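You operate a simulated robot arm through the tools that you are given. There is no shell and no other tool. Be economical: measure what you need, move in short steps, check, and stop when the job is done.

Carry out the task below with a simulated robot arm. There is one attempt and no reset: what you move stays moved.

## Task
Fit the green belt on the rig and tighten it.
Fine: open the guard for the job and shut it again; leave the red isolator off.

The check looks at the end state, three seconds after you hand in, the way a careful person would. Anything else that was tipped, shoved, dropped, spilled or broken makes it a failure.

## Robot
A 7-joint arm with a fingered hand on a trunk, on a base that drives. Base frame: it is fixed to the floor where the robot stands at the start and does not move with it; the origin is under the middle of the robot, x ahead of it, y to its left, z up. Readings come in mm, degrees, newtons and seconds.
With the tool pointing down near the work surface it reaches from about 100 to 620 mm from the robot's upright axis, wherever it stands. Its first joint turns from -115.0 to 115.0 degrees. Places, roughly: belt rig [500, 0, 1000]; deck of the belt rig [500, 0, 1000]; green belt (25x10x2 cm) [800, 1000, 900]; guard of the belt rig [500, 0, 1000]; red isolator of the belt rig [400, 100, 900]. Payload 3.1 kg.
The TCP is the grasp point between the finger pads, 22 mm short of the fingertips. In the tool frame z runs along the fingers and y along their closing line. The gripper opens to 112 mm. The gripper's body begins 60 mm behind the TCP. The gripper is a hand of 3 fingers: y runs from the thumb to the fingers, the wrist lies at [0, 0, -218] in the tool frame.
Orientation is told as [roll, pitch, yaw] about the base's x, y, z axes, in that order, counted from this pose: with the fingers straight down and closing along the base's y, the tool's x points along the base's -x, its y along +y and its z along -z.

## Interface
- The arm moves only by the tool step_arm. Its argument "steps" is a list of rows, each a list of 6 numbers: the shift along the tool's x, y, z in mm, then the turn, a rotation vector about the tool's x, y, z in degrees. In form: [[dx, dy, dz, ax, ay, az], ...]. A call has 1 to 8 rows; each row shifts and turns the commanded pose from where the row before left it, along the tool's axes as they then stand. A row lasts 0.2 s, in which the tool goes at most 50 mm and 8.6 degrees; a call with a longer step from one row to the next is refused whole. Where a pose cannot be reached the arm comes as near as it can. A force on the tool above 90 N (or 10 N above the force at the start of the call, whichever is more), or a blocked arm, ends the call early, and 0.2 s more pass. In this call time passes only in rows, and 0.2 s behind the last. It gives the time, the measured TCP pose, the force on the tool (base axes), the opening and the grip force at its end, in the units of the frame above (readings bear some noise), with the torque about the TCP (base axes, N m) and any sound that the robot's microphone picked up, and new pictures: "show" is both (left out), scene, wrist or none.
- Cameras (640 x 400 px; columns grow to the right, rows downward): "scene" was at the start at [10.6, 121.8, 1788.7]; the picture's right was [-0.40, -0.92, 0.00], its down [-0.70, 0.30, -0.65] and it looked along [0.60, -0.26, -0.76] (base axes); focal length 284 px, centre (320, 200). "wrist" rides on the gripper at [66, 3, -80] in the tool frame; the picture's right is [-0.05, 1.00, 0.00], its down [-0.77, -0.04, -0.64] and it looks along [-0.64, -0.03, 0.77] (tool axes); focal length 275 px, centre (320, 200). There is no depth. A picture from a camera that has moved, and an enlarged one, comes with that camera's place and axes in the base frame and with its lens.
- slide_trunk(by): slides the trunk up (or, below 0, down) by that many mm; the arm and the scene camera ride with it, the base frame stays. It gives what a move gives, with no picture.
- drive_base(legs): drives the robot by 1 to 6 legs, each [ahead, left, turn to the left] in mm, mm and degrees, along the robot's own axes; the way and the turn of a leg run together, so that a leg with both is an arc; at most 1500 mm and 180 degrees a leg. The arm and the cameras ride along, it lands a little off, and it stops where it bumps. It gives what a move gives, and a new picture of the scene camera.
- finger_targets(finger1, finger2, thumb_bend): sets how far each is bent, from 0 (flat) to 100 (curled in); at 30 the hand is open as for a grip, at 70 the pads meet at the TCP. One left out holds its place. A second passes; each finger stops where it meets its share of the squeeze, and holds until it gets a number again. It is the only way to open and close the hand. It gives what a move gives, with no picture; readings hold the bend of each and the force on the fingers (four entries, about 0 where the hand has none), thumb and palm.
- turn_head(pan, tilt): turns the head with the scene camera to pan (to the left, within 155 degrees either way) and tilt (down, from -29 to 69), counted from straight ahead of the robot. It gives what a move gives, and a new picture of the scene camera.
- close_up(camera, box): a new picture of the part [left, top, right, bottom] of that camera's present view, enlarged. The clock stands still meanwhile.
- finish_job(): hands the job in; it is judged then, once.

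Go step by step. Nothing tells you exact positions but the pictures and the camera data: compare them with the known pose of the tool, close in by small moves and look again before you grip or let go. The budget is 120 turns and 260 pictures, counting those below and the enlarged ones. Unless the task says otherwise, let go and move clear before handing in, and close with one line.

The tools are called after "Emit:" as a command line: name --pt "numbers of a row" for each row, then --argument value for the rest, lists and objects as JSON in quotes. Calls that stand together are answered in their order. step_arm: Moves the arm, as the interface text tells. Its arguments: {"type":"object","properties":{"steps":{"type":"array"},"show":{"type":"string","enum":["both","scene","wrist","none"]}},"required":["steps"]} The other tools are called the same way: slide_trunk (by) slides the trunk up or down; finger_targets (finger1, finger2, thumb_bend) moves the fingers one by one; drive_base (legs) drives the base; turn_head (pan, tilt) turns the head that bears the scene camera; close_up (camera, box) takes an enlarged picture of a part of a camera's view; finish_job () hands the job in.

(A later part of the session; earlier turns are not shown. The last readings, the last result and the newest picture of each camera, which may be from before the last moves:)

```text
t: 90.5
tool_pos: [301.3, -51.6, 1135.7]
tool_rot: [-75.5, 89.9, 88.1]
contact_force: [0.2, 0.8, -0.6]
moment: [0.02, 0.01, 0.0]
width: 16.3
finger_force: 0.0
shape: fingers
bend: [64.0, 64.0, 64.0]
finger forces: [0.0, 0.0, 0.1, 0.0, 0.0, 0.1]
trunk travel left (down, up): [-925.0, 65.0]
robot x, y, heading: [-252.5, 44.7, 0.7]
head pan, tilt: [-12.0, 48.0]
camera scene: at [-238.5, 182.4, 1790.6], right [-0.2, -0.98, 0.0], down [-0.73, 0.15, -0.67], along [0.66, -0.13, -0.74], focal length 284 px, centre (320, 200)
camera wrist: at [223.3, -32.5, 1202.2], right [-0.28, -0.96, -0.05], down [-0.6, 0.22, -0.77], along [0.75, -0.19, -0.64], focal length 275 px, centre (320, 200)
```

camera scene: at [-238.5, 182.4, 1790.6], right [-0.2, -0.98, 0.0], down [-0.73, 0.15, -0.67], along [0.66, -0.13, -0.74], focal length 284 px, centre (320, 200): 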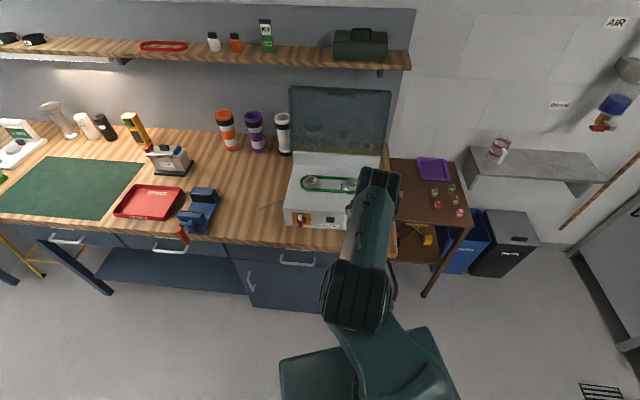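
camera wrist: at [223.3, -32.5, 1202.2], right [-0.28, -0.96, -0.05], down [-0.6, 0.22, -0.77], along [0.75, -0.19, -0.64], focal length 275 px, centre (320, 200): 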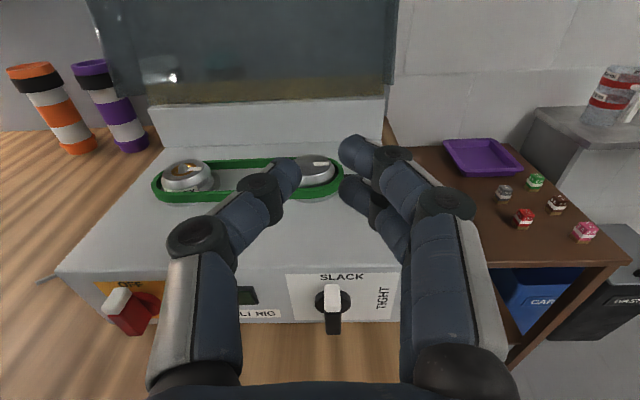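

Excellent view: the belt is on both pulleys and the knob is straight below the hand. Opening the fingers somewhat and lowering in front of the knob.

Emit:
finger_targets --finger1 50 --finger2 50 --thumb_bend 50

Emit:
step_arm --pt "-45 0.7 -5 0 0 0" --pt "-45 0.7 -5 0 0 0" --pt "-45 0.7 0 0 0 0" --pt "-25 0.6 0 0 0 0" --show "both"

```text
t: 91.5
tool_pos: [301.6, -51.5, 1135.5]
tool_rot: [25.7, 90.0, -170.6]
contact_force: [0.7, -0.2, -0.1]
moment: [0.01, -0.01, -0.03]
width: 54.3
finger_force: 0.1
shape: fingers
bend: [50.0, 50.0, 50.0]
finger forces: [0.0, 0.0, 0.1, 0.0, 0.0, 0.0]
trunk travel left (down, up): [-925.0, 65.0]
robot x, y, heading: [-251.7, 44.0, 0.5]
head pan, tilt: [-12.0, 48.0]
```

```text
t: 92.5
tool_pos: [290.1, -50.6, 976.9]
tool_rot: [-79.3, 89.9, 84.2]
contact_force: [1.0, 0.0, 0.2]
moment: [-0.03, 0.02, -0.01]
width: 54.3
finger_force: 0.1
shape: fingers
bend: [50.0, 50.0, 50.0]
finger forces: [0.1, 0.0, 0.0, 0.1, 0.0, 0.0]
trunk travel left (down, up): [-925.0, 65.0]
robot x, y, heading: [-255.7, 46.9, 0.9]
head pan, tilt: [-12.0, 48.0]
camera scene: at [-238.6, 182.1, 1790.7], right [-0.2, -0.98, 0.0], down [-0.73, 0.15, -0.67], along [0.66, -0.13, -0.74], focal length 284 px, centre (320, 200)
camera wrist: at [211.9, -31.6, 1043.1], right [-0.28, -0.96, -0.05], down [-0.6, 0.21, -0.77], along [0.75, -0.19, -0.64], focal length 275 px, centre (320, 200)
```

scene: 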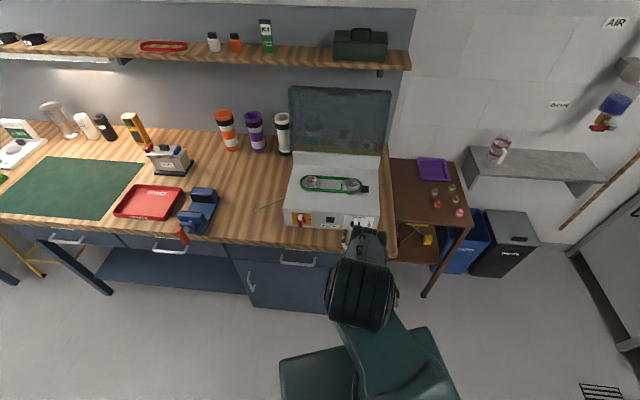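
wrist: 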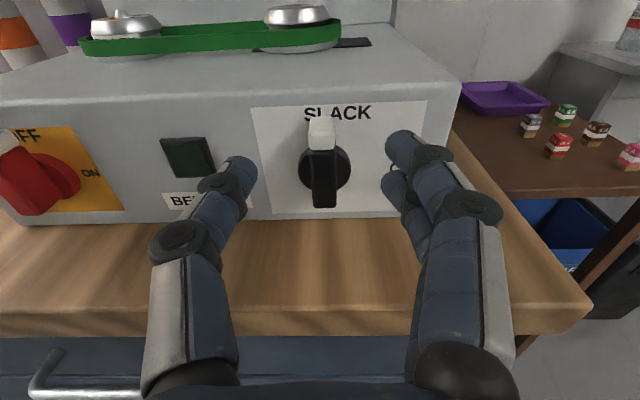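

The knob axis is around z≈933 with the bar's longer end up. Lowering to the axis height and moving partway in.

Emit:
step_arm --pt "-22 0 0 0 0 0" --pt "-20 0.5 0 0 0 0" --pt "0 0 20 0 0 0" --pt "0 0 18 0 0 0" --show "wrist"

Emit:
close_up --camera "wrist" --box '[200, 20, 440, 240]'

```text
t: 93.5
tool_pos: [328.0, -60.5, 932.6]
tool_rot: [-13.0, 90.0, 150.7]
contact_force: [0.9, 0.2, -0.2]
moment: [-0.01, 0.0, -0.03]
width: 54.5
finger_force: 0.0
shape: fingers
bend: [50.0, 50.0, 50.0]
finger forces: [0.1, 0.1, 0.0, 0.1, 0.0, 0.0]
trunk travel left (down, up): [-925.0, 65.0]
robot x, y, heading: [-252.9, 44.5, 1.0]
head pan, tilt: [-12.0, 48.0]
camera wrist: at [250.4, -43.1, 1000.0], right [-0.28, -0.96, -0.05], down [-0.6, 0.21, -0.77], along [0.75, -0.19, -0.64], focal length 275 px, centre (320, 200)
```

wrist: 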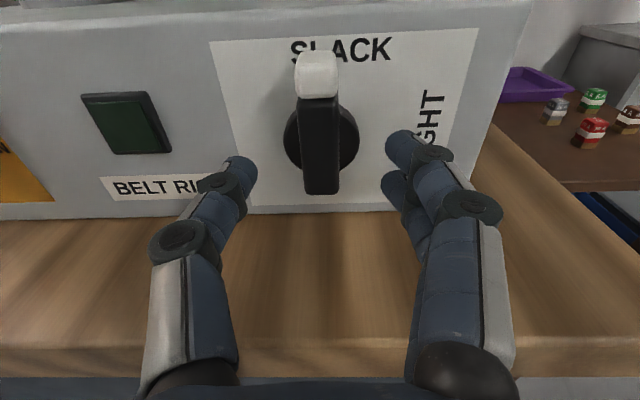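

```text
1.82 times, centred on (320, 130) of wrist
camera zoom: at [250.4, -43.1, 1000.0], right [-0.28, -0.96, -0.05], down [-0.6, 0.21, -0.77], along [0.75, -0.19, -0.64], focal length 500 px, centre (320, 327)
```

zoom: 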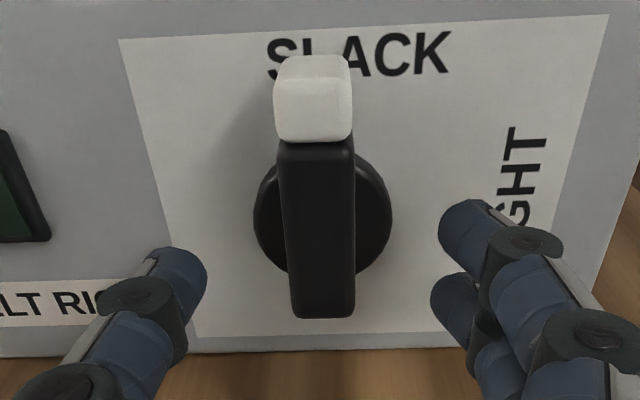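

Aligned with the axis. Advancing 20 mm and closing on the bar.

Emit:
step_arm --pt "1 0 10 0 0 0" --pt "0 0 10 0 0 0" --show "none"

Emit:
finger_targets --finger1 68 --finger2 68 --thumb_bend 68

Emit:
close_up --camera "wrist" --box '[140, 0, 500, 260]'

```text
t: 94.1
tool_pos: [347.6, -67.6, 933.5]
tool_rot: [-0.5, 90.0, 163.1]
contact_force: [-0.2, 0.2, -0.7]
moment: [-0.01, -0.02, -0.01]
width: 54.4
finger_force: 0.0
shape: fingers
bend: [50.0, 50.0, 50.0]
finger forces: [0.0, 0.0, 0.0, 0.0, 0.0, 0.1]
trunk travel left (down, up): [-925.0, 65.0]
robot x, y, heading: [-255.7, 42.5, 0.8]
head pan, tilt: [-12.0, 48.0]
```

```text
t: 95.1
tool_pos: [347.2, -67.5, 934.7]
tool_rot: [9.3, 89.9, 173.0]
contact_force: [-0.1, -1.6, 0.2]
moment: [0.0, -0.01, -0.03]
width: 14.1
finger_force: 2.8
shape: fingers
bend: [65.0, 65.0, 66.0]
finger forces: [1.9, 1.9, 0.0, 0.0, 2.4, 0.0]
trunk travel left (down, up): [-925.0, 65.0]
robot x, y, heading: [-254.6, 45.5, 0.5]
head pan, tilt: [-12.0, 48.0]
```

```text
1.54 times, centred on (320, 130) of wrist
camera zoom: at [268.8, -48.8, 1000.7], right [-0.28, -0.96, -0.05], down [-0.6, 0.21, -0.77], along [0.75, -0.19, -0.64], focal length 424 px, centre (320, 308)
```

zoom: 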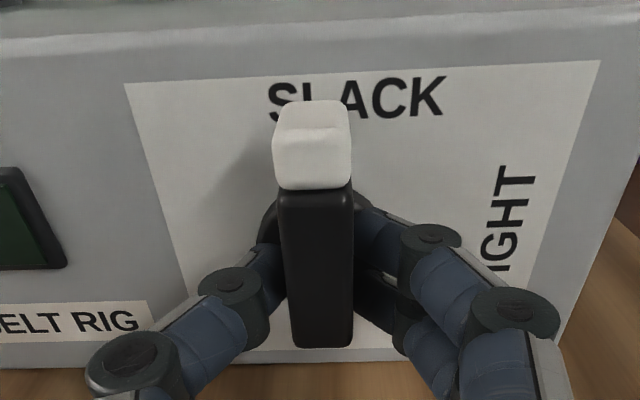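

The bar is gripped. I'll squeeze more and start turning clockwise toward TIGHT.

Emit:
finger_targets --finger1 75 --finger2 75 --thumb_bend 75

Emit:
step_arm --pt "0 0 0 0 0 7.5" --pt "0 0 0 0 0 7.5" --pt "0 0 0 0 0 7.5" --show "wrist"

```text
t: 96.1
tool_pos: [346.6, -68.1, 933.6]
tool_rot: [-14.7, 90.0, 149.0]
contact_force: [4.5, -3.6, 1.5]
moment: [-0.03, -0.01, -0.04]
width: 12.1
finger_force: 11.3
shape: fingers
bend: [70.0, 70.0, 68.0]
finger forces: [6.3, 6.3, 0.0, 0.0, 10.0, 0.0]
trunk travel left (down, up): [-925.0, 65.0]
robot x, y, heading: [-251.2, 44.0, 0.8]
head pan, tilt: [-12.0, 48.0]
```

```text
t: 96.9
tool_pos: [346.2, -67.8, 933.2]
tool_rot: [-89.7, 67.4, 73.8]
contact_force: [7.7, -2.6, 4.3]
moment: [-0.11, -0.03, 0.02]
width: 11.5
finger_force: 10.9
shape: fingers
bend: [71.0, 71.0, 68.0]
finger forces: [5.1, 6.1, 0.0, 0.0, 11.1, 0.1]
trunk travel left (down, up): [-925.0, 65.0]
robot x, y, heading: [-255.3, 46.6, 0.9]
head pan, tilt: [-12.0, 48.0]
camera wrist: at [261.9, -73.5, 993.8], right [-0.26, -0.87, -0.43], down [-0.52, 0.5, -0.7], along [0.82, 0.04, -0.58], focal length 275 px, centre (320, 200)
```

wrist: 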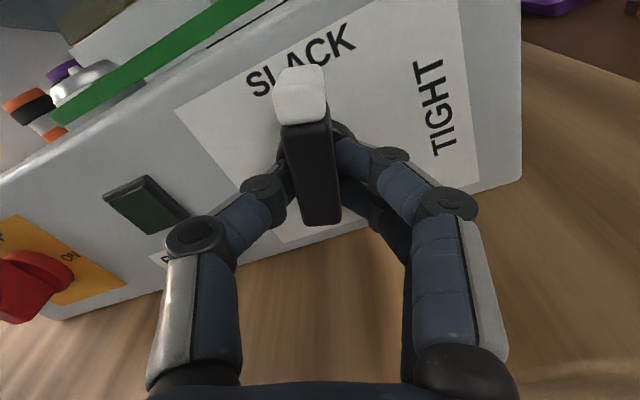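

The knob is turning with the hand. Continuing.

Emit:
step_arm --pt "0 0 0 0 0 7.5" --pt "0 0 0 0 0 7.5" --pt "0 0 0 0 0 7.5" --show "wrist"

```text
t: 97.7
tool_pos: [346.3, -67.9, 933.4]
tool_rot: [-89.8, 44.9, 73.7]
contact_force: [7.3, -1.1, 1.3]
moment: [-0.11, -0.05, 0.03]
width: 11.0
finger_force: 10.9
shape: fingers
bend: [71.0, 71.0, 68.0]
finger forces: [4.8, 5.6, 0.0, 0.0, 11.8, 0.0]
trunk travel left (down, up): [-925.0, 65.0]
robot x, y, heading: [-256.4, 47.9, 0.6]
head pan, tilt: [-12.0, 48.0]
camera wrist: at [255.8, -93.6, 978.2], right [-0.19, -0.64, -0.74], down [-0.45, 0.73, -0.52], along [0.87, 0.24, -0.43], focal length 275 px, centre (320, 200)
```

wrist: 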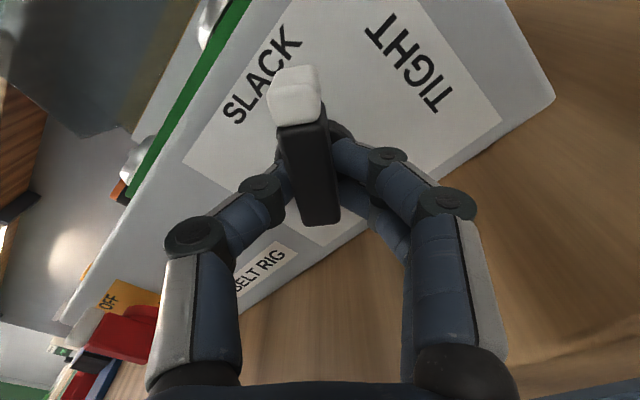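

Emit:
step_arm --pt "0 0 0 0 0 7.5" --pt "0 0 0 0 0 7.5" --pt "0 0 0 0 0 7.5" --pt "0 0 0 0 0 7.5" --show "wrist"

```text
t: 98.7
tool_pos: [346.8, -68.3, 933.9]
tool_rot: [-90.0, 14.9, 73.6]
contact_force: [7.1, -0.3, 1.9]
moment: [-0.14, -0.02, 0.0]
width: 10.8
finger_force: 11.3
shape: fingers
bend: [71.0, 71.0, 68.0]
finger forces: [4.6, 5.7, 0.0, 0.0, 12.3, 0.0]
trunk travel left (down, up): [-925.0, 65.0]
robot x, y, heading: [-252.7, 43.3, 0.8]
head pan, tilt: [-12.0, 48.0]
camera wrist: at [251.4, -107.8, 947.6], right [-0.06, -0.2, -0.98], down [-0.4, 0.9, -0.16], along [0.92, 0.38, -0.14], focal length 275 px, centre (320, 200)
```

wrist: 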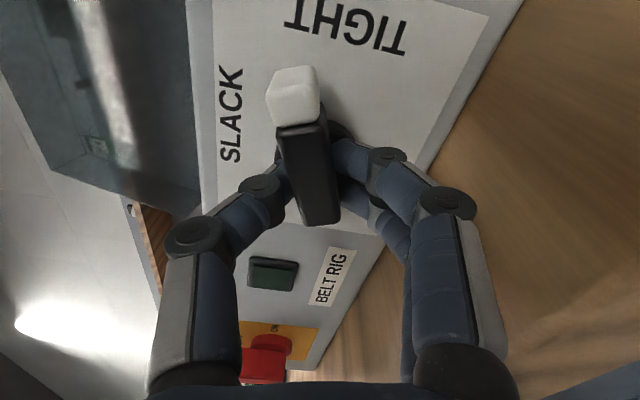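

About 75° turned with a small lag. Continuing to the TIGHT stop.

Emit:
step_arm --pt "0 0 0 0 0 7.5" --pt "0 0 0 0 0 7.5" --pt "0 0 0 0 0 5" --pt "0 0 0 0 0 5" --show "both"

Emit:
close_up --camera "scene" --box '[270, 160, 390, 240]'

```text
t: 99.7
tool_pos: [347.8, -66.3, 934.8]
tool_rot: [-90.1, -3.7, 73.2]
contact_force: [6.8, 0.7, -3.8]
moment: [-0.06, 0.09, 0.07]
width: 10.9
finger_force: 12.2
shape: fingers
bend: [72.0, 71.0, 68.0]
finger forces: [5.7, 7.6, 0.0, 0.0, 9.4, 0.0]
out of reach, approached as far as the arm can: row 2, 4
trunk travel left (down, up): [-925.0, 65.0]
robot x, y, heading: [-252.4, 45.6, 0.6]
head pan, tilt: [-12.0, 48.0]
camera scene: at [-233.3, 181.0, 1790.6], right [-0.2, -0.98, 0.0], down [-0.73, 0.15, -0.67], along [0.65, -0.13, -0.74], focal length 284 px, centre (320, 200)
camera wrist: at [251.3, -108.5, 927.5], right [0.03, 0.11, -0.99], down [-0.39, 0.92, 0.08], along [0.92, 0.38, 0.07], focal length 275 px, centre (320, 200)
```

scene: 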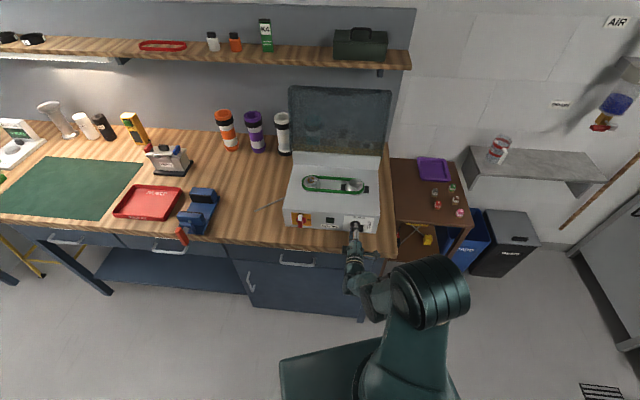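
wrist: 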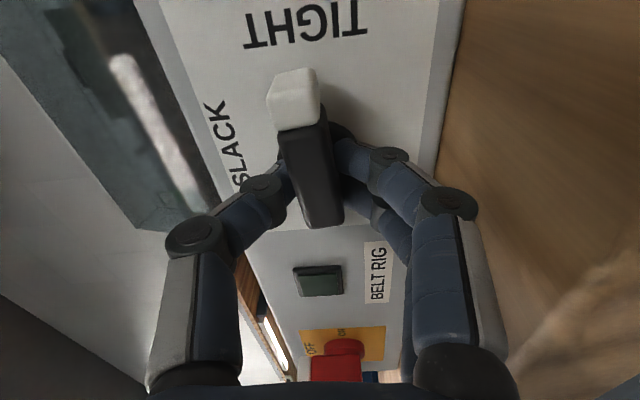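

```text
5.00 times, centred on (330, 200) of scene
camera zoom: at [-233.3, 181.0, 1790.6], right [-0.2, -0.98, 0.0], down [-0.73, 0.15, -0.67], along [0.65, -0.13, -0.74], focal length 1420 px, centre (270, 200)
```

zoom: 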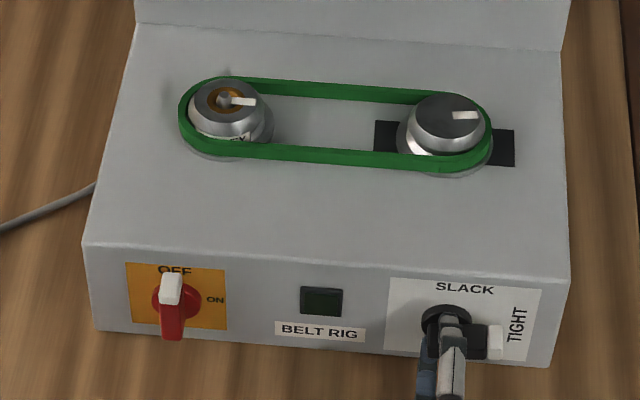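

The pointer is at TIGHT and the right pulley has moved outward, tensioning the belt. I'll release and back straight out to inspect.

Emit:
finger_targets --finger1 50 --finger2 50 --thumb_bend 50

Emit:
step_arm --pt "0 0 -20 0 0 0" --pt "0 0 -40 0 0 0" --pt "0 0 -40 0 0 0" --show "wrist"

Emit:
close_up --camera "scene" --box '[270, 160, 390, 240]'

Emit:
close_up --camera "wrist" --box '[140, 0, 500, 240]'

```text
t: 100.7
tool_pos: [344.9, -65.4, 936.2]
tool_rot: [-90.3, -3.5, 73.4]
contact_force: [-0.5, 0.1, 0.3]
moment: [0.02, -0.01, 0.02]
width: 54.3
finger_force: 0.1
shape: fingers
bend: [50.0, 50.0, 50.0]
finger forces: [0.1, 0.0, 0.1, 0.0, 0.0, 0.0]
trunk travel left (down, up): [-925.0, 65.0]
robot x, y, heading: [-255.0, 46.8, 0.8]
head pan, tilt: [-12.0, 48.0]
```

```text
t: 101.5
tool_pos: [261.2, -46.1, 943.1]
tool_rot: [-91.0, -4.3, 71.5]
contact_force: [-0.2, 0.0, 0.4]
moment: [0.0, -0.02, 0.01]
width: 54.2
finger_force: 0.1
shape: fingers
bend: [50.0, 50.0, 50.0]
finger forces: [0.1, 0.0, 0.0, 0.0, 0.0, 0.1]
trunk travel left (down, up): [-925.0, 65.0]
robot x, y, heading: [-249.6, 42.6, 0.6]
head pan, tilt: [-12.0, 48.0]
camera wrist: at [165.0, -84.3, 933.8], right [0.06, 0.11, -0.99], down [-0.36, 0.93, 0.08], along [0.93, 0.35, 0.09], focal length 275 px, centre (320, 200)
```

wrist: 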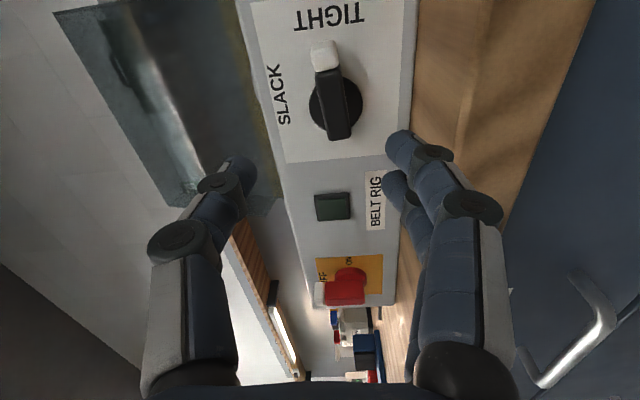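

```text
5.00 times, centred on (330, 200) of scene
camera zoom: at [-239.9, 182.4, 1790.6], right [-0.2, -0.98, 0.0], down [-0.73, 0.15, -0.67], along [0.66, -0.13, -0.74], focal length 1420 px, centre (270, 200)
```

zoom: 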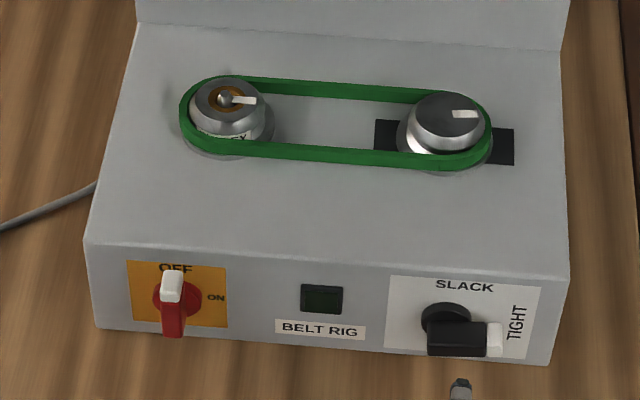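

```text
1.67 times, centred on (320, 120) of wrist
camera zoom: at [165.0, -84.3, 933.8], right [0.06, 0.11, -0.99], down [-0.36, 0.93, 0.08], along [0.93, 0.35, 0.09], focal length 459 px, centre (320, 333)
```

zoom: 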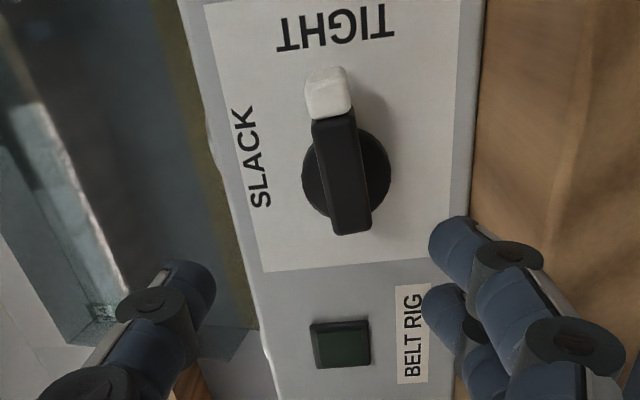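

The knob rests at TIGHT and the belt is taut on both pulleys; the isolator is still OFF. Next is shutting the guard, by re-hooking the handle from above the way I left it. First I raise the hand and roll it back.

Emit:
step_arm --pt "0 -45 0 0 0 0" --pt "0 -45 0 0 0 0" --pt "0 -45 0 0 0 0" --pt "0 -45 0 0 0 0" --pt "0 0 0 0 0 -8.5" --pt "0 0 0 0 0 -8.5" --pt "0 0 0 0 0 -8.5" --pt "0 0 0 0 0 -8.5" --show "none"

Emit:
step_arm --pt "0 0 0 0 0 -8.5" --pt "0 0 0 0 0 -8.5" --pt "0 0 0 0 0 -8.5" --pt "0 0 0 0 0 -8.5" --pt "0 0 0 0 0 -8.5" --pt "0 0 0 0 0 -8.5" --pt "0 0 0 0 0 -8.5" --pt "0 0 0 0 0 -8.5" --show "none"

Emit:
step_arm --pt "0 0 0 0 0 -8.5" --pt "0 0 0 0 0 -8.5" --pt "0 0 0 0 0 -8.5" --pt "0 0 0 0 0 -8.5" --pt "0 0 0 0 0 -8.5" --pt "0 0 0 0 0 -8.5" --pt "0 0 0 0 0 -8.5" --pt "0 0 0 0 0 -8.5" --show "none"

```text
t: 101.9
tool_pos: [283.2, -21.6, 952.2]
tool_rot: [-89.2, -2.5, 75.8]
contact_force: [-0.4, 0.0, -0.4]
moment: [0.05, 0.04, -0.01]
width: 54.9
finger_force: 0.1
shape: fingers
bend: [50.0, 50.0, 50.0]
finger forces: [0.1, 0.1, 0.0, 0.0, 0.1, 0.0]
trunk travel left (down, up): [-925.0, 65.0]
robot x, y, heading: [-249.8, 46.7, 0.6]
head pan, tilt: [-12.0, 48.0]
stopped in row 1: the arm was blocked; the commanded pose is now the measured one
```

```text
t: 102.8
tool_pos: [227.3, -43.6, 885.9]
tool_rot: [-80.0, 34.1, 82.5]
contact_force: [-0.3, -0.5, -0.8]
moment: [0.0, -0.01, 0.06]
width: 55.1
finger_force: 0.0
shape: fingers
bend: [50.0, 50.0, 50.0]
finger forces: [0.1, 0.0, 0.0, 0.0, 0.1, 0.0]
trunk travel left (down, up): [-925.0, 65.0]
robot x, y, heading: [-248.9, 45.2, 0.6]
head pan, tilt: [-12.0, 48.0]
stopped in row 4: the arm was blocked; the commanded pose is now the measured one
```

```text
t: 103.7
tool_pos: [153.3, -86.0, 836.3]
tool_rot: [-55.2, 62.2, 106.9]
contact_force: [-0.5, 0.1, 0.7]
moment: [-0.01, -0.01, 0.0]
width: 54.8
finger_force: 0.0
shape: fingers
bend: [50.0, 50.0, 50.0]
finger forces: [0.0, 0.0, 0.0, 0.1, 0.0, 0.0]
trunk travel left (down, up): [-925.0, 65.0]
robot x, y, heading: [-254.1, 45.6, 0.6]
head pan, tilt: [-12.0, 48.0]
stopped in row 4: the arm was blocked; the commanded pose is now the measured one
```

The arm got blocked and drifted, probably at a joint limit or touching itself. I'll look before moving further.

Emit:
turn_head --pan -12 --tilt 60

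Emit:
close_up --camera "wrist" --box '[0, 0, 640, 400]'

```text
t: 104.4
tool_pos: [155.5, -84.3, 836.5]
tool_rot: [-55.6, 62.1, 106.5]
contact_force: [0.0, 0.3, 0.3]
moment: [-0.01, 0.01, 0.0]
width: 55.2
finger_force: 0.0
shape: fingers
bend: [50.0, 50.0, 50.0]
finger forces: [0.0, 0.1, 0.0, 0.0, 0.0, 0.0]
trunk travel left (down, up): [-925.0, 65.0]
robot x, y, heading: [-253.7, 45.7, 0.3]
head pan, tilt: [-12.0, 60.0]
camera scene: at [-250.4, 184.6, 1775.4], right [-0.2, -0.98, 0.0], down [-0.85, 0.17, -0.5], along [0.49, -0.1, -0.87], focal length 284 px, centre (320, 200)
```

scene: 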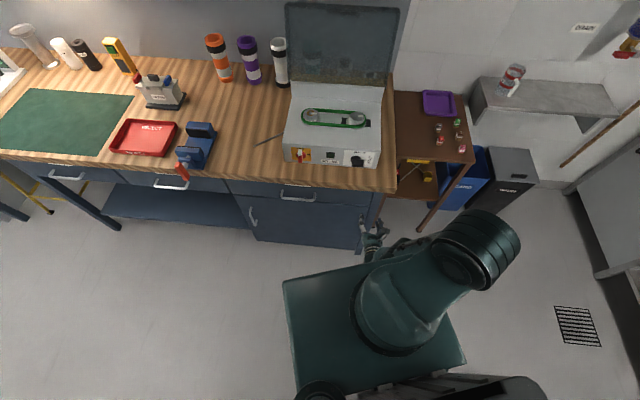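

```text
1.00 times, centred on (320, 200) of wrist
camera zoom: at [87.1, -98.6, 914.7], right [-0.34, -0.84, -0.43], down [-0.68, 0.53, -0.5], along [0.65, 0.12, -0.75], focal length 275 px, centre (320, 200)
```

zoom: 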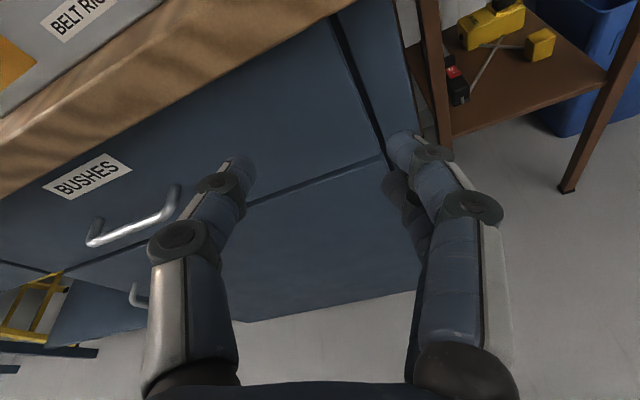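

Nothing was touched; the arm is just folded awkwardly, with the hand in free space before the cabinet. I'll raise the hand in small steps.

Emit:
step_arm --pt "35 -16 -10 0 0 0" --pt "35 -16 -10 0 0 0" --pt "35 -16 -10 0 0 0" --pt "35 -16 -10 0 0 0" --show "scene"

```text
t: 104.9
tool_pos: [3.9, -149.9, 787.2]
tool_rot: [-12.8, 57.3, 146.8]
contact_force: [0.2, 0.9, -0.4]
moment: [0.03, -0.04, -0.02]
width: 55.0
finger_force: 0.0
shape: fingers
bend: [50.0, 50.0, 50.0]
finger forces: [0.0, 0.0, 0.1, 0.0, 0.0, 0.0]
trunk travel left (down, up): [-925.0, 65.0]
robot x, y, heading: [-254.9, 44.0, 0.5]
head pan, tilt: [-12.0, 60.0]
stopped in row 2: the arm was blocked; the commanded pose is now the measured one
camera scene: at [-254.9, 182.8, 1775.4], right [-0.2, -0.98, 0.0], down [-0.85, 0.17, -0.5], along [0.49, -0.1, -0.87], focal length 284 px, centre (320, 200)
```

scene: 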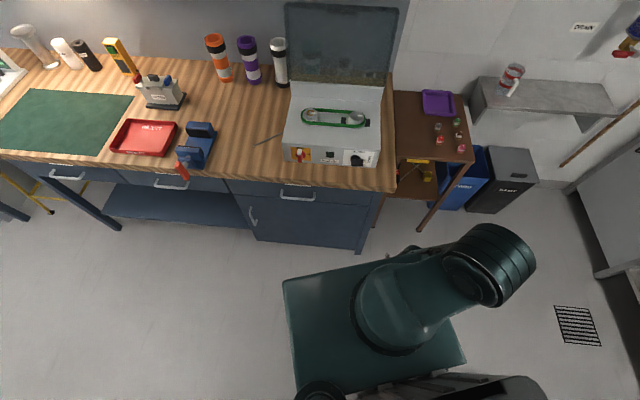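

The arm is switching between configurations. I'll look behind first, then get more free room before untangling it.

Emit:
turn_head --pan 150 --tilt 35

Emit:
close_up --camera "wrist" --box '[0, 0, 640, 400]'

```text
t: 107.3
tool_pos: [2.8, -151.1, 786.6]
tool_rot: [-12.7, 57.1, 146.6]
contact_force: [-0.4, 0.2, 0.4]
moment: [0.0, 0.01, 0.02]
width: 55.0
finger_force: 0.0
shape: fingers
bend: [50.0, 50.0, 50.0]
finger forces: [0.0, 0.1, 0.0, 0.1, 0.0, 0.1]
trunk travel left (down, up): [-925.0, 65.0]
robot x, y, heading: [-252.6, 50.0, 0.6]
head pan, tilt: [150.0, 35.0]
camera scene: at [-392.6, 240.8, 1809.6], right [0.49, 0.87, 0.0], down [0.5, -0.28, -0.82], along [-0.71, 0.4, -0.57], focal length 284 px, centre (320, 200)
```

scene: 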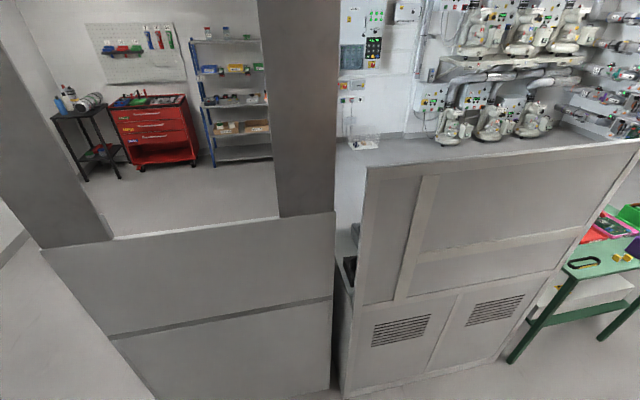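

```text
1.00 times, centred on (320, 200) of wrist
camera zoom: at [-32.7, -153.6, 884.8], right [-0.4, -0.9, -0.16], down [-0.85, 0.43, -0.31], along [0.34, 0.01, -0.94], focal length 275 px, centre (320, 200)
```

zoom: 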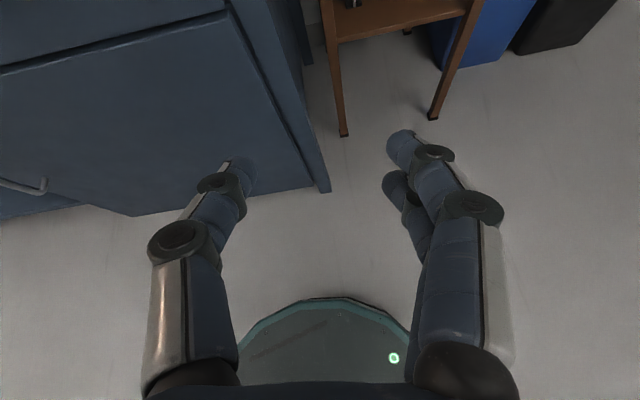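

The hand is in free space above my own base front. I'll pitch it down toward vertical, where the arm is comfortable, in small rotations.

Emit:
step_arm --pt "0 0 -5 0 -6 0" --pt "0 0 -5 0 -6 0" --pt "0 0 -5 0 -6 0" --show "none"

```text
t: 108.2
tool_pos: [1.8, -142.2, 799.0]
tool_rot: [-10.4, 40.3, 150.3]
contact_force: [0.3, 0.3, 1.1]
moment: [-0.01, -0.03, -0.05]
width: 55.2
finger_force: 0.2
shape: fingers
bend: [50.0, 50.0, 50.0]
finger forces: [0.1, 0.0, 0.0, 0.1, 0.0, 0.0]
trunk travel left (down, up): [-925.0, 65.0]
robot x, y, heading: [-249.9, 46.8, 0.6]
head pan, tilt: [150.0, 35.0]
```

That works normally. Continuing to vertical while backing up.

Emit:
step_arm --pt "0 0 -12 0 -7 0" --pt "0 0 -14 0 -7 0" --pt "0 0 -16 0 -7 0" --pt "0 0 -20 0 -7 0" --pt "0 0 -25 0 -6 0" --pt "0 0 -30 0 -5 0" --show "none"

Emit:
turn_head --pan -15 --tilt 60

```text
t: 109.5
tool_pos: [-103.7, -116.1, 872.8]
tool_rot: [-7.9, 6.6, 155.9]
contact_force: [-0.1, 0.3, 0.7]
moment: [-0.01, 0.01, -0.01]
width: 55.1
finger_force: 0.3
shape: fingers
bend: [50.0, 50.0, 50.0]
finger forces: [0.1, 0.1, 0.1, 0.1, 0.1, 0.0]
out of reach, approached as far as the arm can: row 2, 3, 4, 5, 6
trunk travel left (down, up): [-925.0, 65.0]
robot x, y, heading: [-251.7, 42.3, 0.5]
head pan, tilt: [150.0, 35.0]
```

```text
t: 112.1
tool_pos: [-102.7, -116.4, 873.5]
tool_rot: [-8.0, 6.8, 155.9]
contact_force: [-0.5, 0.4, 0.8]
moment: [0.02, 0.0, 0.04]
width: 55.1
finger_force: 0.0
shape: fingers
bend: [50.0, 50.0, 50.0]
finger forces: [0.1, 0.0, 0.1, 0.1, 0.0, 0.1]
trunk travel left (down, up): [-925.0, 65.0]
robot x, y, heading: [-255.1, 52.9, 0.8]
head pan, tilt: [-15.0, 60.0]
camera scene: at [-251.1, 181.3, 1775.3], right [-0.25, -0.97, 0.0], down [-0.84, 0.21, -0.5], along [0.48, -0.12, -0.87], focal length 284 px, centre (320, 200)
```

scene: 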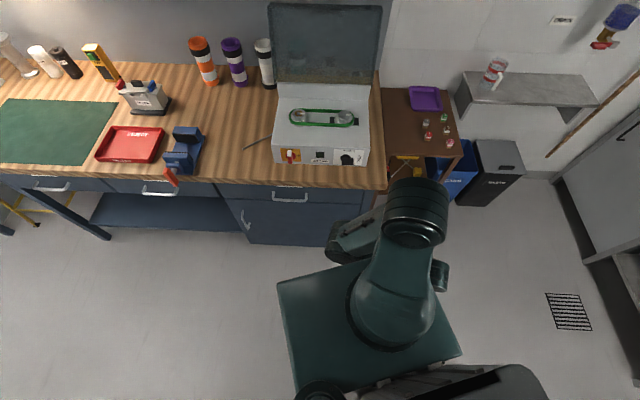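

The hand is vertical again and the elbow is up. Raising up and forward.

Emit:
step_arm --pt "22 -12 -38 0 0 0" --pt "22 -12 -38 0 0 0" --pt "22 -12 -38 0 0 0" --pt "22 -12 -38 0 0 0" --pt "22 -12 -38 0 0 0" --pt "22 -12 -38 0 0 0" --pt "22 -12 -38 0 0 0" --pt "22 -12 -38 0 0 0" --show "none"

Emit:
step_arm --pt "25 0 -25 0 0 -8.4" --pt "25 0 -25 0 0 -8.4" --pt "0 0 0 0 0 -8.4" --pt "0 0 0 0 0 -8.4" --show "scene"

```text
t: 112.8
tool_pos: [-78.3, -62.1, 932.2]
tool_rot: [-18.1, 6.9, 154.7]
contact_force: [-0.3, -0.3, -0.7]
moment: [-0.01, -0.01, -0.01]
width: 55.0
finger_force: 0.1
shape: fingers
bend: [50.0, 50.0, 50.0]
finger forces: [0.0, 0.0, 0.2, 0.0, 0.0, 0.0]
out of reach, approached as far as the arm can: row 1, 2, 3
trunk travel left (down, up): [-925.0, 65.0]
robot x, y, heading: [-250.5, 47.5, 0.7]
head pan, tilt: [-15.0, 60.0]
stopped in row 3: the arm was blocked; the commanded pose is now the measured one
```

```text
t: 113.4
tool_pos: [-55.7, -39.6, 936.1]
tool_rot: [-24.6, 12.3, 167.4]
contact_force: [0.7, 0.9, -0.1]
moment: [0.0, -0.03, -0.01]
width: 55.1
finger_force: 0.1
shape: fingers
bend: [50.0, 50.0, 50.0]
finger forces: [0.0, 0.1, 0.1, 0.1, 0.0, 0.0]
out of reach, approached as far as the arm can: row 1, 2
trunk travel left (down, up): [-925.0, 65.0]
robot x, y, heading: [-252.0, 46.8, 0.8]
head pan, tilt: [-15.0, 60.0]
stopped in row 2: the arm was blocked; the commanded pose is now the measured one
camera scene: at [-250.6, 182.5, 1775.2], right [-0.25, -0.97, 0.0], down [-0.84, 0.21, -0.5], along [0.48, -0.12, -0.87], focal length 284 px, centre (320, 200)
```

scene: 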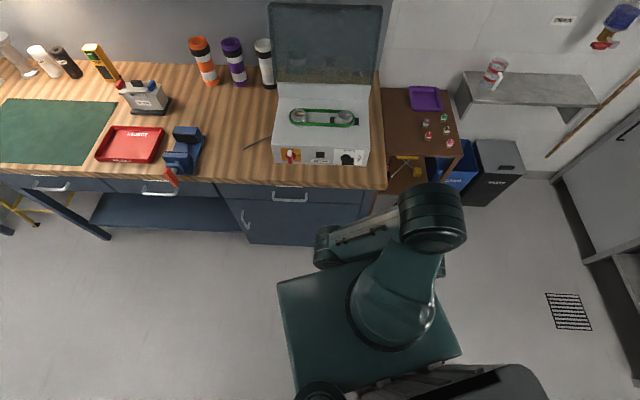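

Too folded near my body. I'll extend the hand forward at this height, which is more comfortable for the arm.

Emit:
step_arm --pt "30 0 0 0 0 0" --pt "30 0 0 0 0 0" --pt "30 0 0 0 0 0" --pt "30 0 0 0 0 0" --pt "30 0 0 0 0 0" --show "both"

```text
t: 114.6
tool_pos: [-31.6, -6.3, 938.8]
tool_rot: [-24.4, 12.4, 167.6]
contact_force: [0.2, -0.1, -0.4]
moment: [-0.01, -0.03, -0.01]
width: 55.1
finger_force: 0.0
shape: fingers
bend: [50.0, 50.0, 50.0]
finger forces: [0.1, 0.0, 0.0, 0.1, 0.1, 0.0]
out of reach, approached as far as the arm can: row 1, 2, 3, 4, 5
trunk travel left (down, up): [-925.0, 65.0]
robot x, y, heading: [-256.0, 47.1, 0.7]
head pan, tilt: [-15.0, 60.0]
camera scene: at [-251.1, 181.4, 1775.3], right [-0.25, -0.97, 0.0], down [-0.84, 0.21, -0.5], along [0.48, -0.12, -0.87], focal length 284 px, centre (320, 200)
camera wrist: at [9.1, -53.1, 1023.8], right [-0.16, -0.9, -0.41], down [-0.91, -0.03, 0.41], along [-0.39, 0.44, -0.81], focal length 275 px, centre (320, 200)
```

scene: 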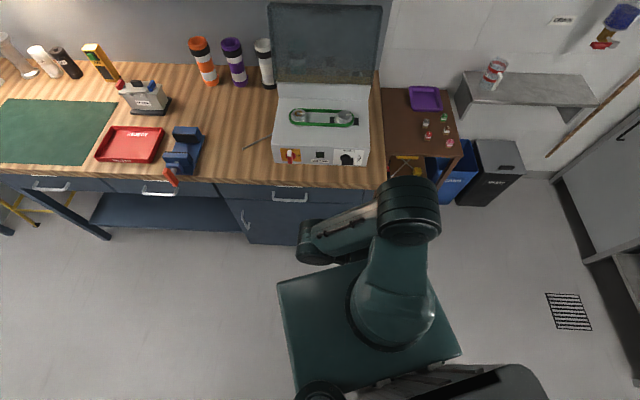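
wrist: 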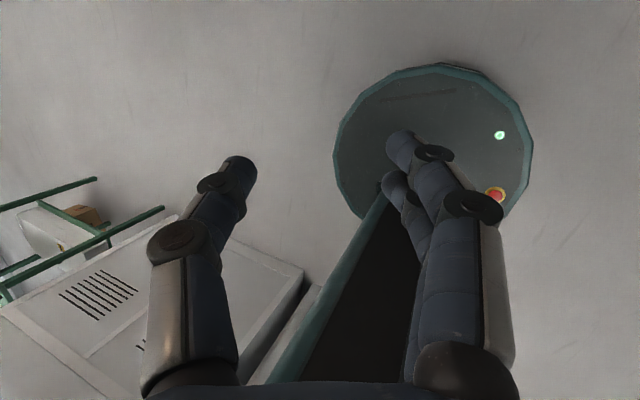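

I'll try unwinding the wrist roll by pure rotation.

Emit:
step_arm --pt "0 0 0 0 0 -7" --pt "0 0 0 0 0 -7" --pt "0 0 0 0 0 -7" --show "none"

```text
t: 115.4
tool_pos: [-31.7, -4.4, 939.3]
tool_rot: [-18.8, 20.2, -172.1]
contact_force: [-0.6, -1.3, -0.5]
moment: [0.01, 0.06, -0.05]
width: 55.0
finger_force: 0.0
shape: fingers
bend: [50.0, 50.0, 50.0]
finger forces: [0.0, 0.0, 0.1, 0.1, 0.0, 0.0]
trunk travel left (down, up): [-925.0, 65.0]
robot x, y, heading: [-252.8, 48.6, 0.5]
head pan, tilt: [-15.0, 60.0]
```

Rotation works. Continuing the unwinding.

Emit:
step_arm --pt "0 0 0 0 0 -8" --pt "0 0 0 0 0 -8" --pt "0 0 0 0 0 -8" --pt "0 0 0 0 0 -8" --pt "0 0 0 0 0 -8" --pt "0 0 0 0 0 -8" --pt "0 0 0 0 0 -8" --pt "0 0 0 0 0 -8" --show "wrist"

```text
t: 117.2
tool_pos: [-31.3, -5.7, 938.4]
tool_rot: [11.2, 24.8, -102.2]
contact_force: [-0.7, 0.0, 0.6]
moment: [0.02, -0.03, 0.02]
width: 55.3
finger_force: 0.1
shape: fingers
bend: [50.0, 50.0, 50.0]
finger forces: [0.0, 0.1, 0.0, 0.0, 0.0, 0.0]
trunk travel left (down, up): [-925.0, 65.0]
robot x, y, heading: [-254.7, 43.9, 0.6]
head pan, tilt: [-15.0, 60.0]
camera wrist: at [-37.4, 21.9, 1038.2], right [0.93, -0.33, 0.16], down [-0.36, -0.9, 0.24], along [0.07, -0.28, -0.96], focal length 275 px, centre (320, 200)
```

wrist: 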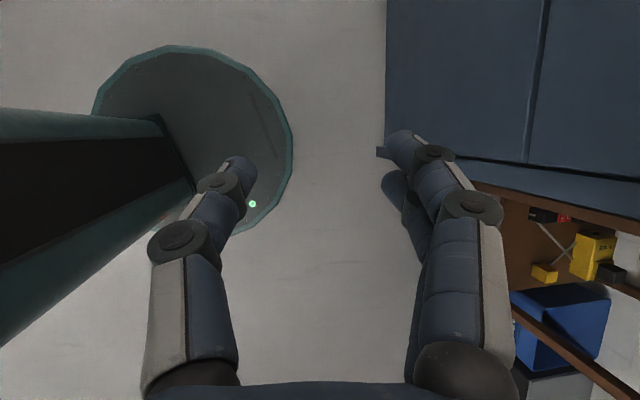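

Unwound. Now levelling the tool while moving forward and up.

Emit:
step_arm --pt "0 20 -15 2.2 -6.2 0" --pt "0 20 -15 2.2 -6.2 0" --pt "0 20 -15 2.2 -6.2 0" --pt "0 20 -15 2.2 -6.2 0" --pt "0 25 -30 0 0 0" --pt "0 20 -40 0 0 0" --pt "0 20 -40 0 0 0" --pt "0 20 -40 0 0 0" --show "both"

```text
t: 118.0
tool_pos: [-15.0, -45.4, 972.0]
tool_rot: [4.5, 9.2, -122.0]
contact_force: [-0.4, -0.5, -0.1]
moment: [0.03, -0.04, 0.0]
width: 55.1
finger_force: 0.0
shape: fingers
bend: [50.0, 50.0, 50.0]
finger forces: [0.1, 0.0, 0.0, 0.0, 0.0, 0.0]
out of reach, approached as far as the arm can: row 2, 3
trunk travel left (down, up): [-925.0, 65.0]
robot x, y, heading: [-255.4, 44.3, 1.0]
head pan, tilt: [-15.0, 60.0]
stopped in row 3: the arm was blocked; the commanded pose is now the measured one
camera scene: at [-250.8, 181.9, 1775.3], right [-0.25, -0.97, 0.0], down [-0.84, 0.21, -0.5], along [0.48, -0.12, -0.87], focal length 284 px, centre (320, 200)
camera wrist: at [9.7, -1.2, 1061.5], right [0.81, -0.58, 0.07], down [-0.53, -0.69, 0.5], along [-0.24, -0.44, -0.86], focal length 275 px, centre (320, 200)
```

scene: 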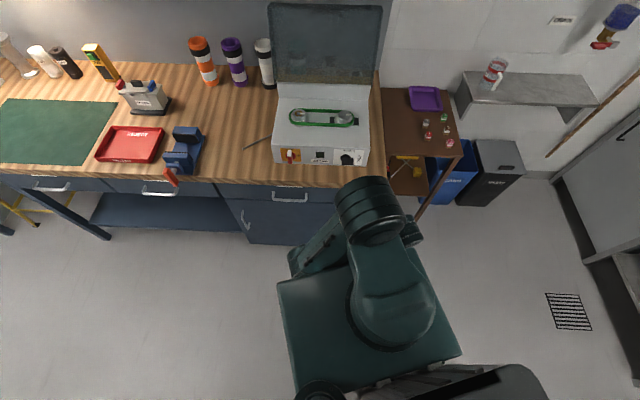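
wrist: 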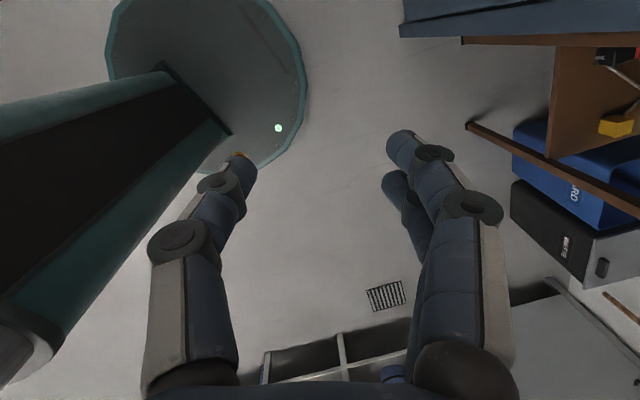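

Nearly vertical now. Moving on with smaller steps.

Emit:
step_arm --pt "3 11 -6 0 0 0" --pt "3 11 -6 0 0 0" --pt "3 11 -6 0 0 0" --pt "3 11 -6 0 0 0" --pt "3 11 -6 0 0 0" --pt "3 11 -6 0 0 0" --show "none"

```text
t: 118.7
tool_pos: [-13.6, -61.0, 973.1]
tool_rot: [4.0, 9.9, -133.4]
contact_force: [-0.4, 0.2, 0.4]
moment: [0.02, -0.03, 0.01]
width: 55.1
finger_force: 0.1
shape: fingers
bend: [50.0, 50.0, 50.0]
finger forces: [0.0, 0.0, 0.0, 0.1, 0.0, 0.0]
out of reach, approached as far as the arm can: row 1, 2, 3
trunk travel left (down, up): [-925.0, 65.0]
robot x, y, heading: [-250.0, 46.5, 0.6]
head pan, tilt: [-15.0, 60.0]
stopped in row 3: the arm was blocked; the commanded pose is now the measured one
```

The arm prefers another hand yaw here. I'll rotate to around -170° where it wants to go, then try extending forward.

Emit:
step_arm --pt "0 0 0 0 0 7" --pt "0 0 0 0 0 7" --pt "0 0 0 0 0 7" --pt "0 0 0 0 0 7" --pt "0 0 0 0 0 7" --show "none"

Emit:
step_arm --pt "12 0 -4 0 0 0" --pt "12 0 -4 0 0 0" --pt "12 0 -4 0 0 0" --pt "12 0 -4 0 0 0" --show "scene"

```text
t: 119.8
tool_pos: [-17.1, -53.5, 969.0]
tool_rot: [-2.4, 10.4, -169.0]
contact_force: [1.1, 0.2, 0.2]
moment: [0.03, -0.01, 0.01]
width: 55.1
finger_force: 0.0
shape: fingers
bend: [50.0, 50.0, 50.0]
finger forces: [0.1, 0.0, 0.0, 0.0, 0.1, 0.1]
out of reach, approached as far as the arm can: row 5
trunk travel left (down, up): [-925.0, 65.0]
robot x, y, heading: [-253.8, 45.8, 0.7]
head pan, tilt: [-15.0, 60.0]
```

```text
t: 120.8
tool_pos: [-18.2, -54.5, 968.1]
tool_rot: [-2.4, 10.3, -168.9]
contact_force: [-0.6, -0.2, 0.0]
moment: [0.01, 0.01, 0.0]
width: 55.4
finger_force: 0.1
shape: fingers
bend: [50.0, 50.0, 50.0]
finger forces: [0.0, 0.0, 0.0, 0.1, 0.1, 0.1]
out of reach, approached as far as the arm can: row 1, 2, 3, 4
trunk travel left (down, up): [-925.0, 65.0]
robot x, y, heading: [-253.7, 48.1, 0.7]
head pan, tilt: [-15.0, 60.0]
camera scene: at [-251.1, 181.4, 1775.3], right [-0.25, -0.97, 0.0], down [-0.84, 0.21, -0.5], along [0.48, -0.12, -0.87], focal length 284 px, centre (320, 200)
```

scene: 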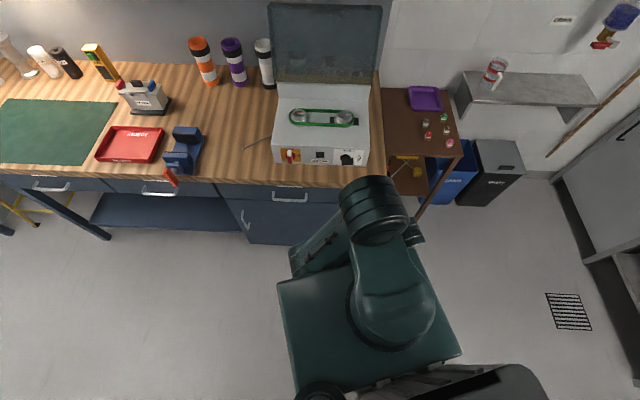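

I'll swing the hand up about its wrist into the forward-pointing pose that worked before (wrist held still).

Emit:
step_arm --pt "15 0 0 0 4 0" --pt "15 0 0 0 4 0" --pt "15 0 0 0 4 0" --pt "15 0 0 0 4 0" --show "none"

```text
t: 121.8
tool_pos: [30.5, -32.6, 978.9]
tool_rot: [-2.6, 26.3, -169.5]
contact_force: [0.5, -0.5, 0.4]
moment: [-0.03, 0.02, 0.01]
width: 55.4
finger_force: 0.0
shape: fingers
bend: [50.0, 50.0, 50.0]
finger forces: [0.1, 0.1, 0.1, 0.0, 0.0, 0.1]
out of reach, approached as far as the arm can: row 1, 4
trunk travel left (down, up): [-925.0, 65.0]
robot x, y, heading: [-253.4, 46.3, 0.4]
head pan, tilt: [-15.0, 60.0]
```

Working. Continuing.

Emit:
step_arm --pt "25 0 0 0 7 0" --pt "25 0 0 0 7 0" --pt "25 0 0 0 7 0" --pt "25 0 0 0 7 0" --pt "25 0 0 0 7 0" --pt "25 0 0 0 7 0" --pt "25 0 0 0 7 0" --pt "25 0 0 0 7 0" --show "scene"

```text
t: 123.7
tool_pos: [141.0, -16.3, 1108.0]
tool_rot: [19.5, 73.2, -149.8]
contact_force: [-0.2, 0.0, -0.1]
moment: [-0.02, 0.01, 0.0]
width: 55.1
finger_force: 0.1
shape: fingers
bend: [50.0, 50.0, 50.0]
finger forces: [0.0, 0.0, 0.1, 0.0, 0.0, 0.1]
out of reach, approached as far as the arm can: row 2, 4, 6, 7
trunk travel left (down, up): [-925.0, 65.0]
robot x, y, heading: [-253.0, 47.8, 0.7]
head pan, tilt: [-15.0, 60.0]
stopped in row 8: the arm was blocked; the commanded pose is now the measured one
camera scene: at [-251.1, 181.1, 1775.3], right [-0.25, -0.97, 0.0], down [-0.84, 0.21, -0.5], along [0.48, -0.12, -0.87], focal length 284 px, centre (320, 200)
```

scene: 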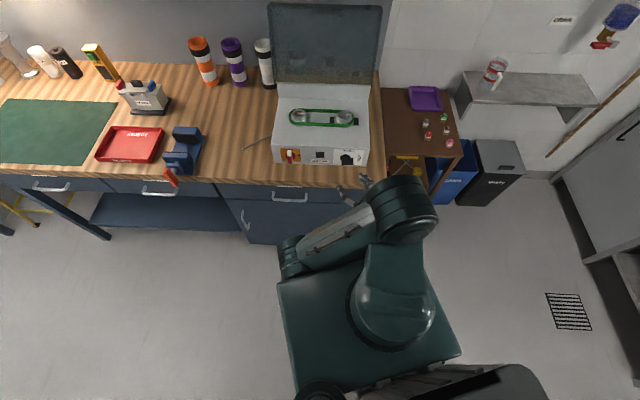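

Pointing forward again. Extending along the tool axis toward the earlier comfortable pose.

Emit:
step_arm --pt "0 0 12 0 0 0" --pt "0 0 12 0 0 0" --pt "0 0 12 0 0 0" --pt "0 0 12 0 0 0" --pt "0 0 12 0 0 0" --show "wrist"

```text
t: 124.6
tool_pos: [150.3, -55.6, 1088.4]
tool_rot: [20.2, 73.9, -161.7]
contact_force: [0.2, -0.1, 0.5]
moment: [0.0, 0.01, 0.03]
width: 55.2
finger_force: 0.0
shape: fingers
bend: [50.0, 50.0, 50.0]
finger forces: [0.0, 0.1, 0.0, 0.0, 0.0, 0.0]
out of reach, approached as far as the arm can: row 1, 2, 3, 4
trunk travel left (down, up): [-925.0, 65.0]
robot x, y, heading: [-254.0, 44.4, 0.6]
head pan, tilt: [-15.0, 60.0]
stopped in row 4: the arm was blocked; the commanded pose is now the measured one
camera wrist: at [89.2, -49.8, 1174.6], right [-0.03, -1.0, 0.05], down [-0.82, 0.0, -0.58], along [0.58, -0.06, -0.81], focal length 275 px, centre (320, 200)
```

wrist: 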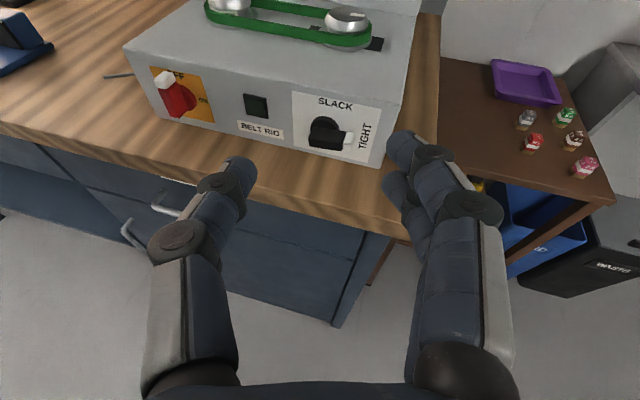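

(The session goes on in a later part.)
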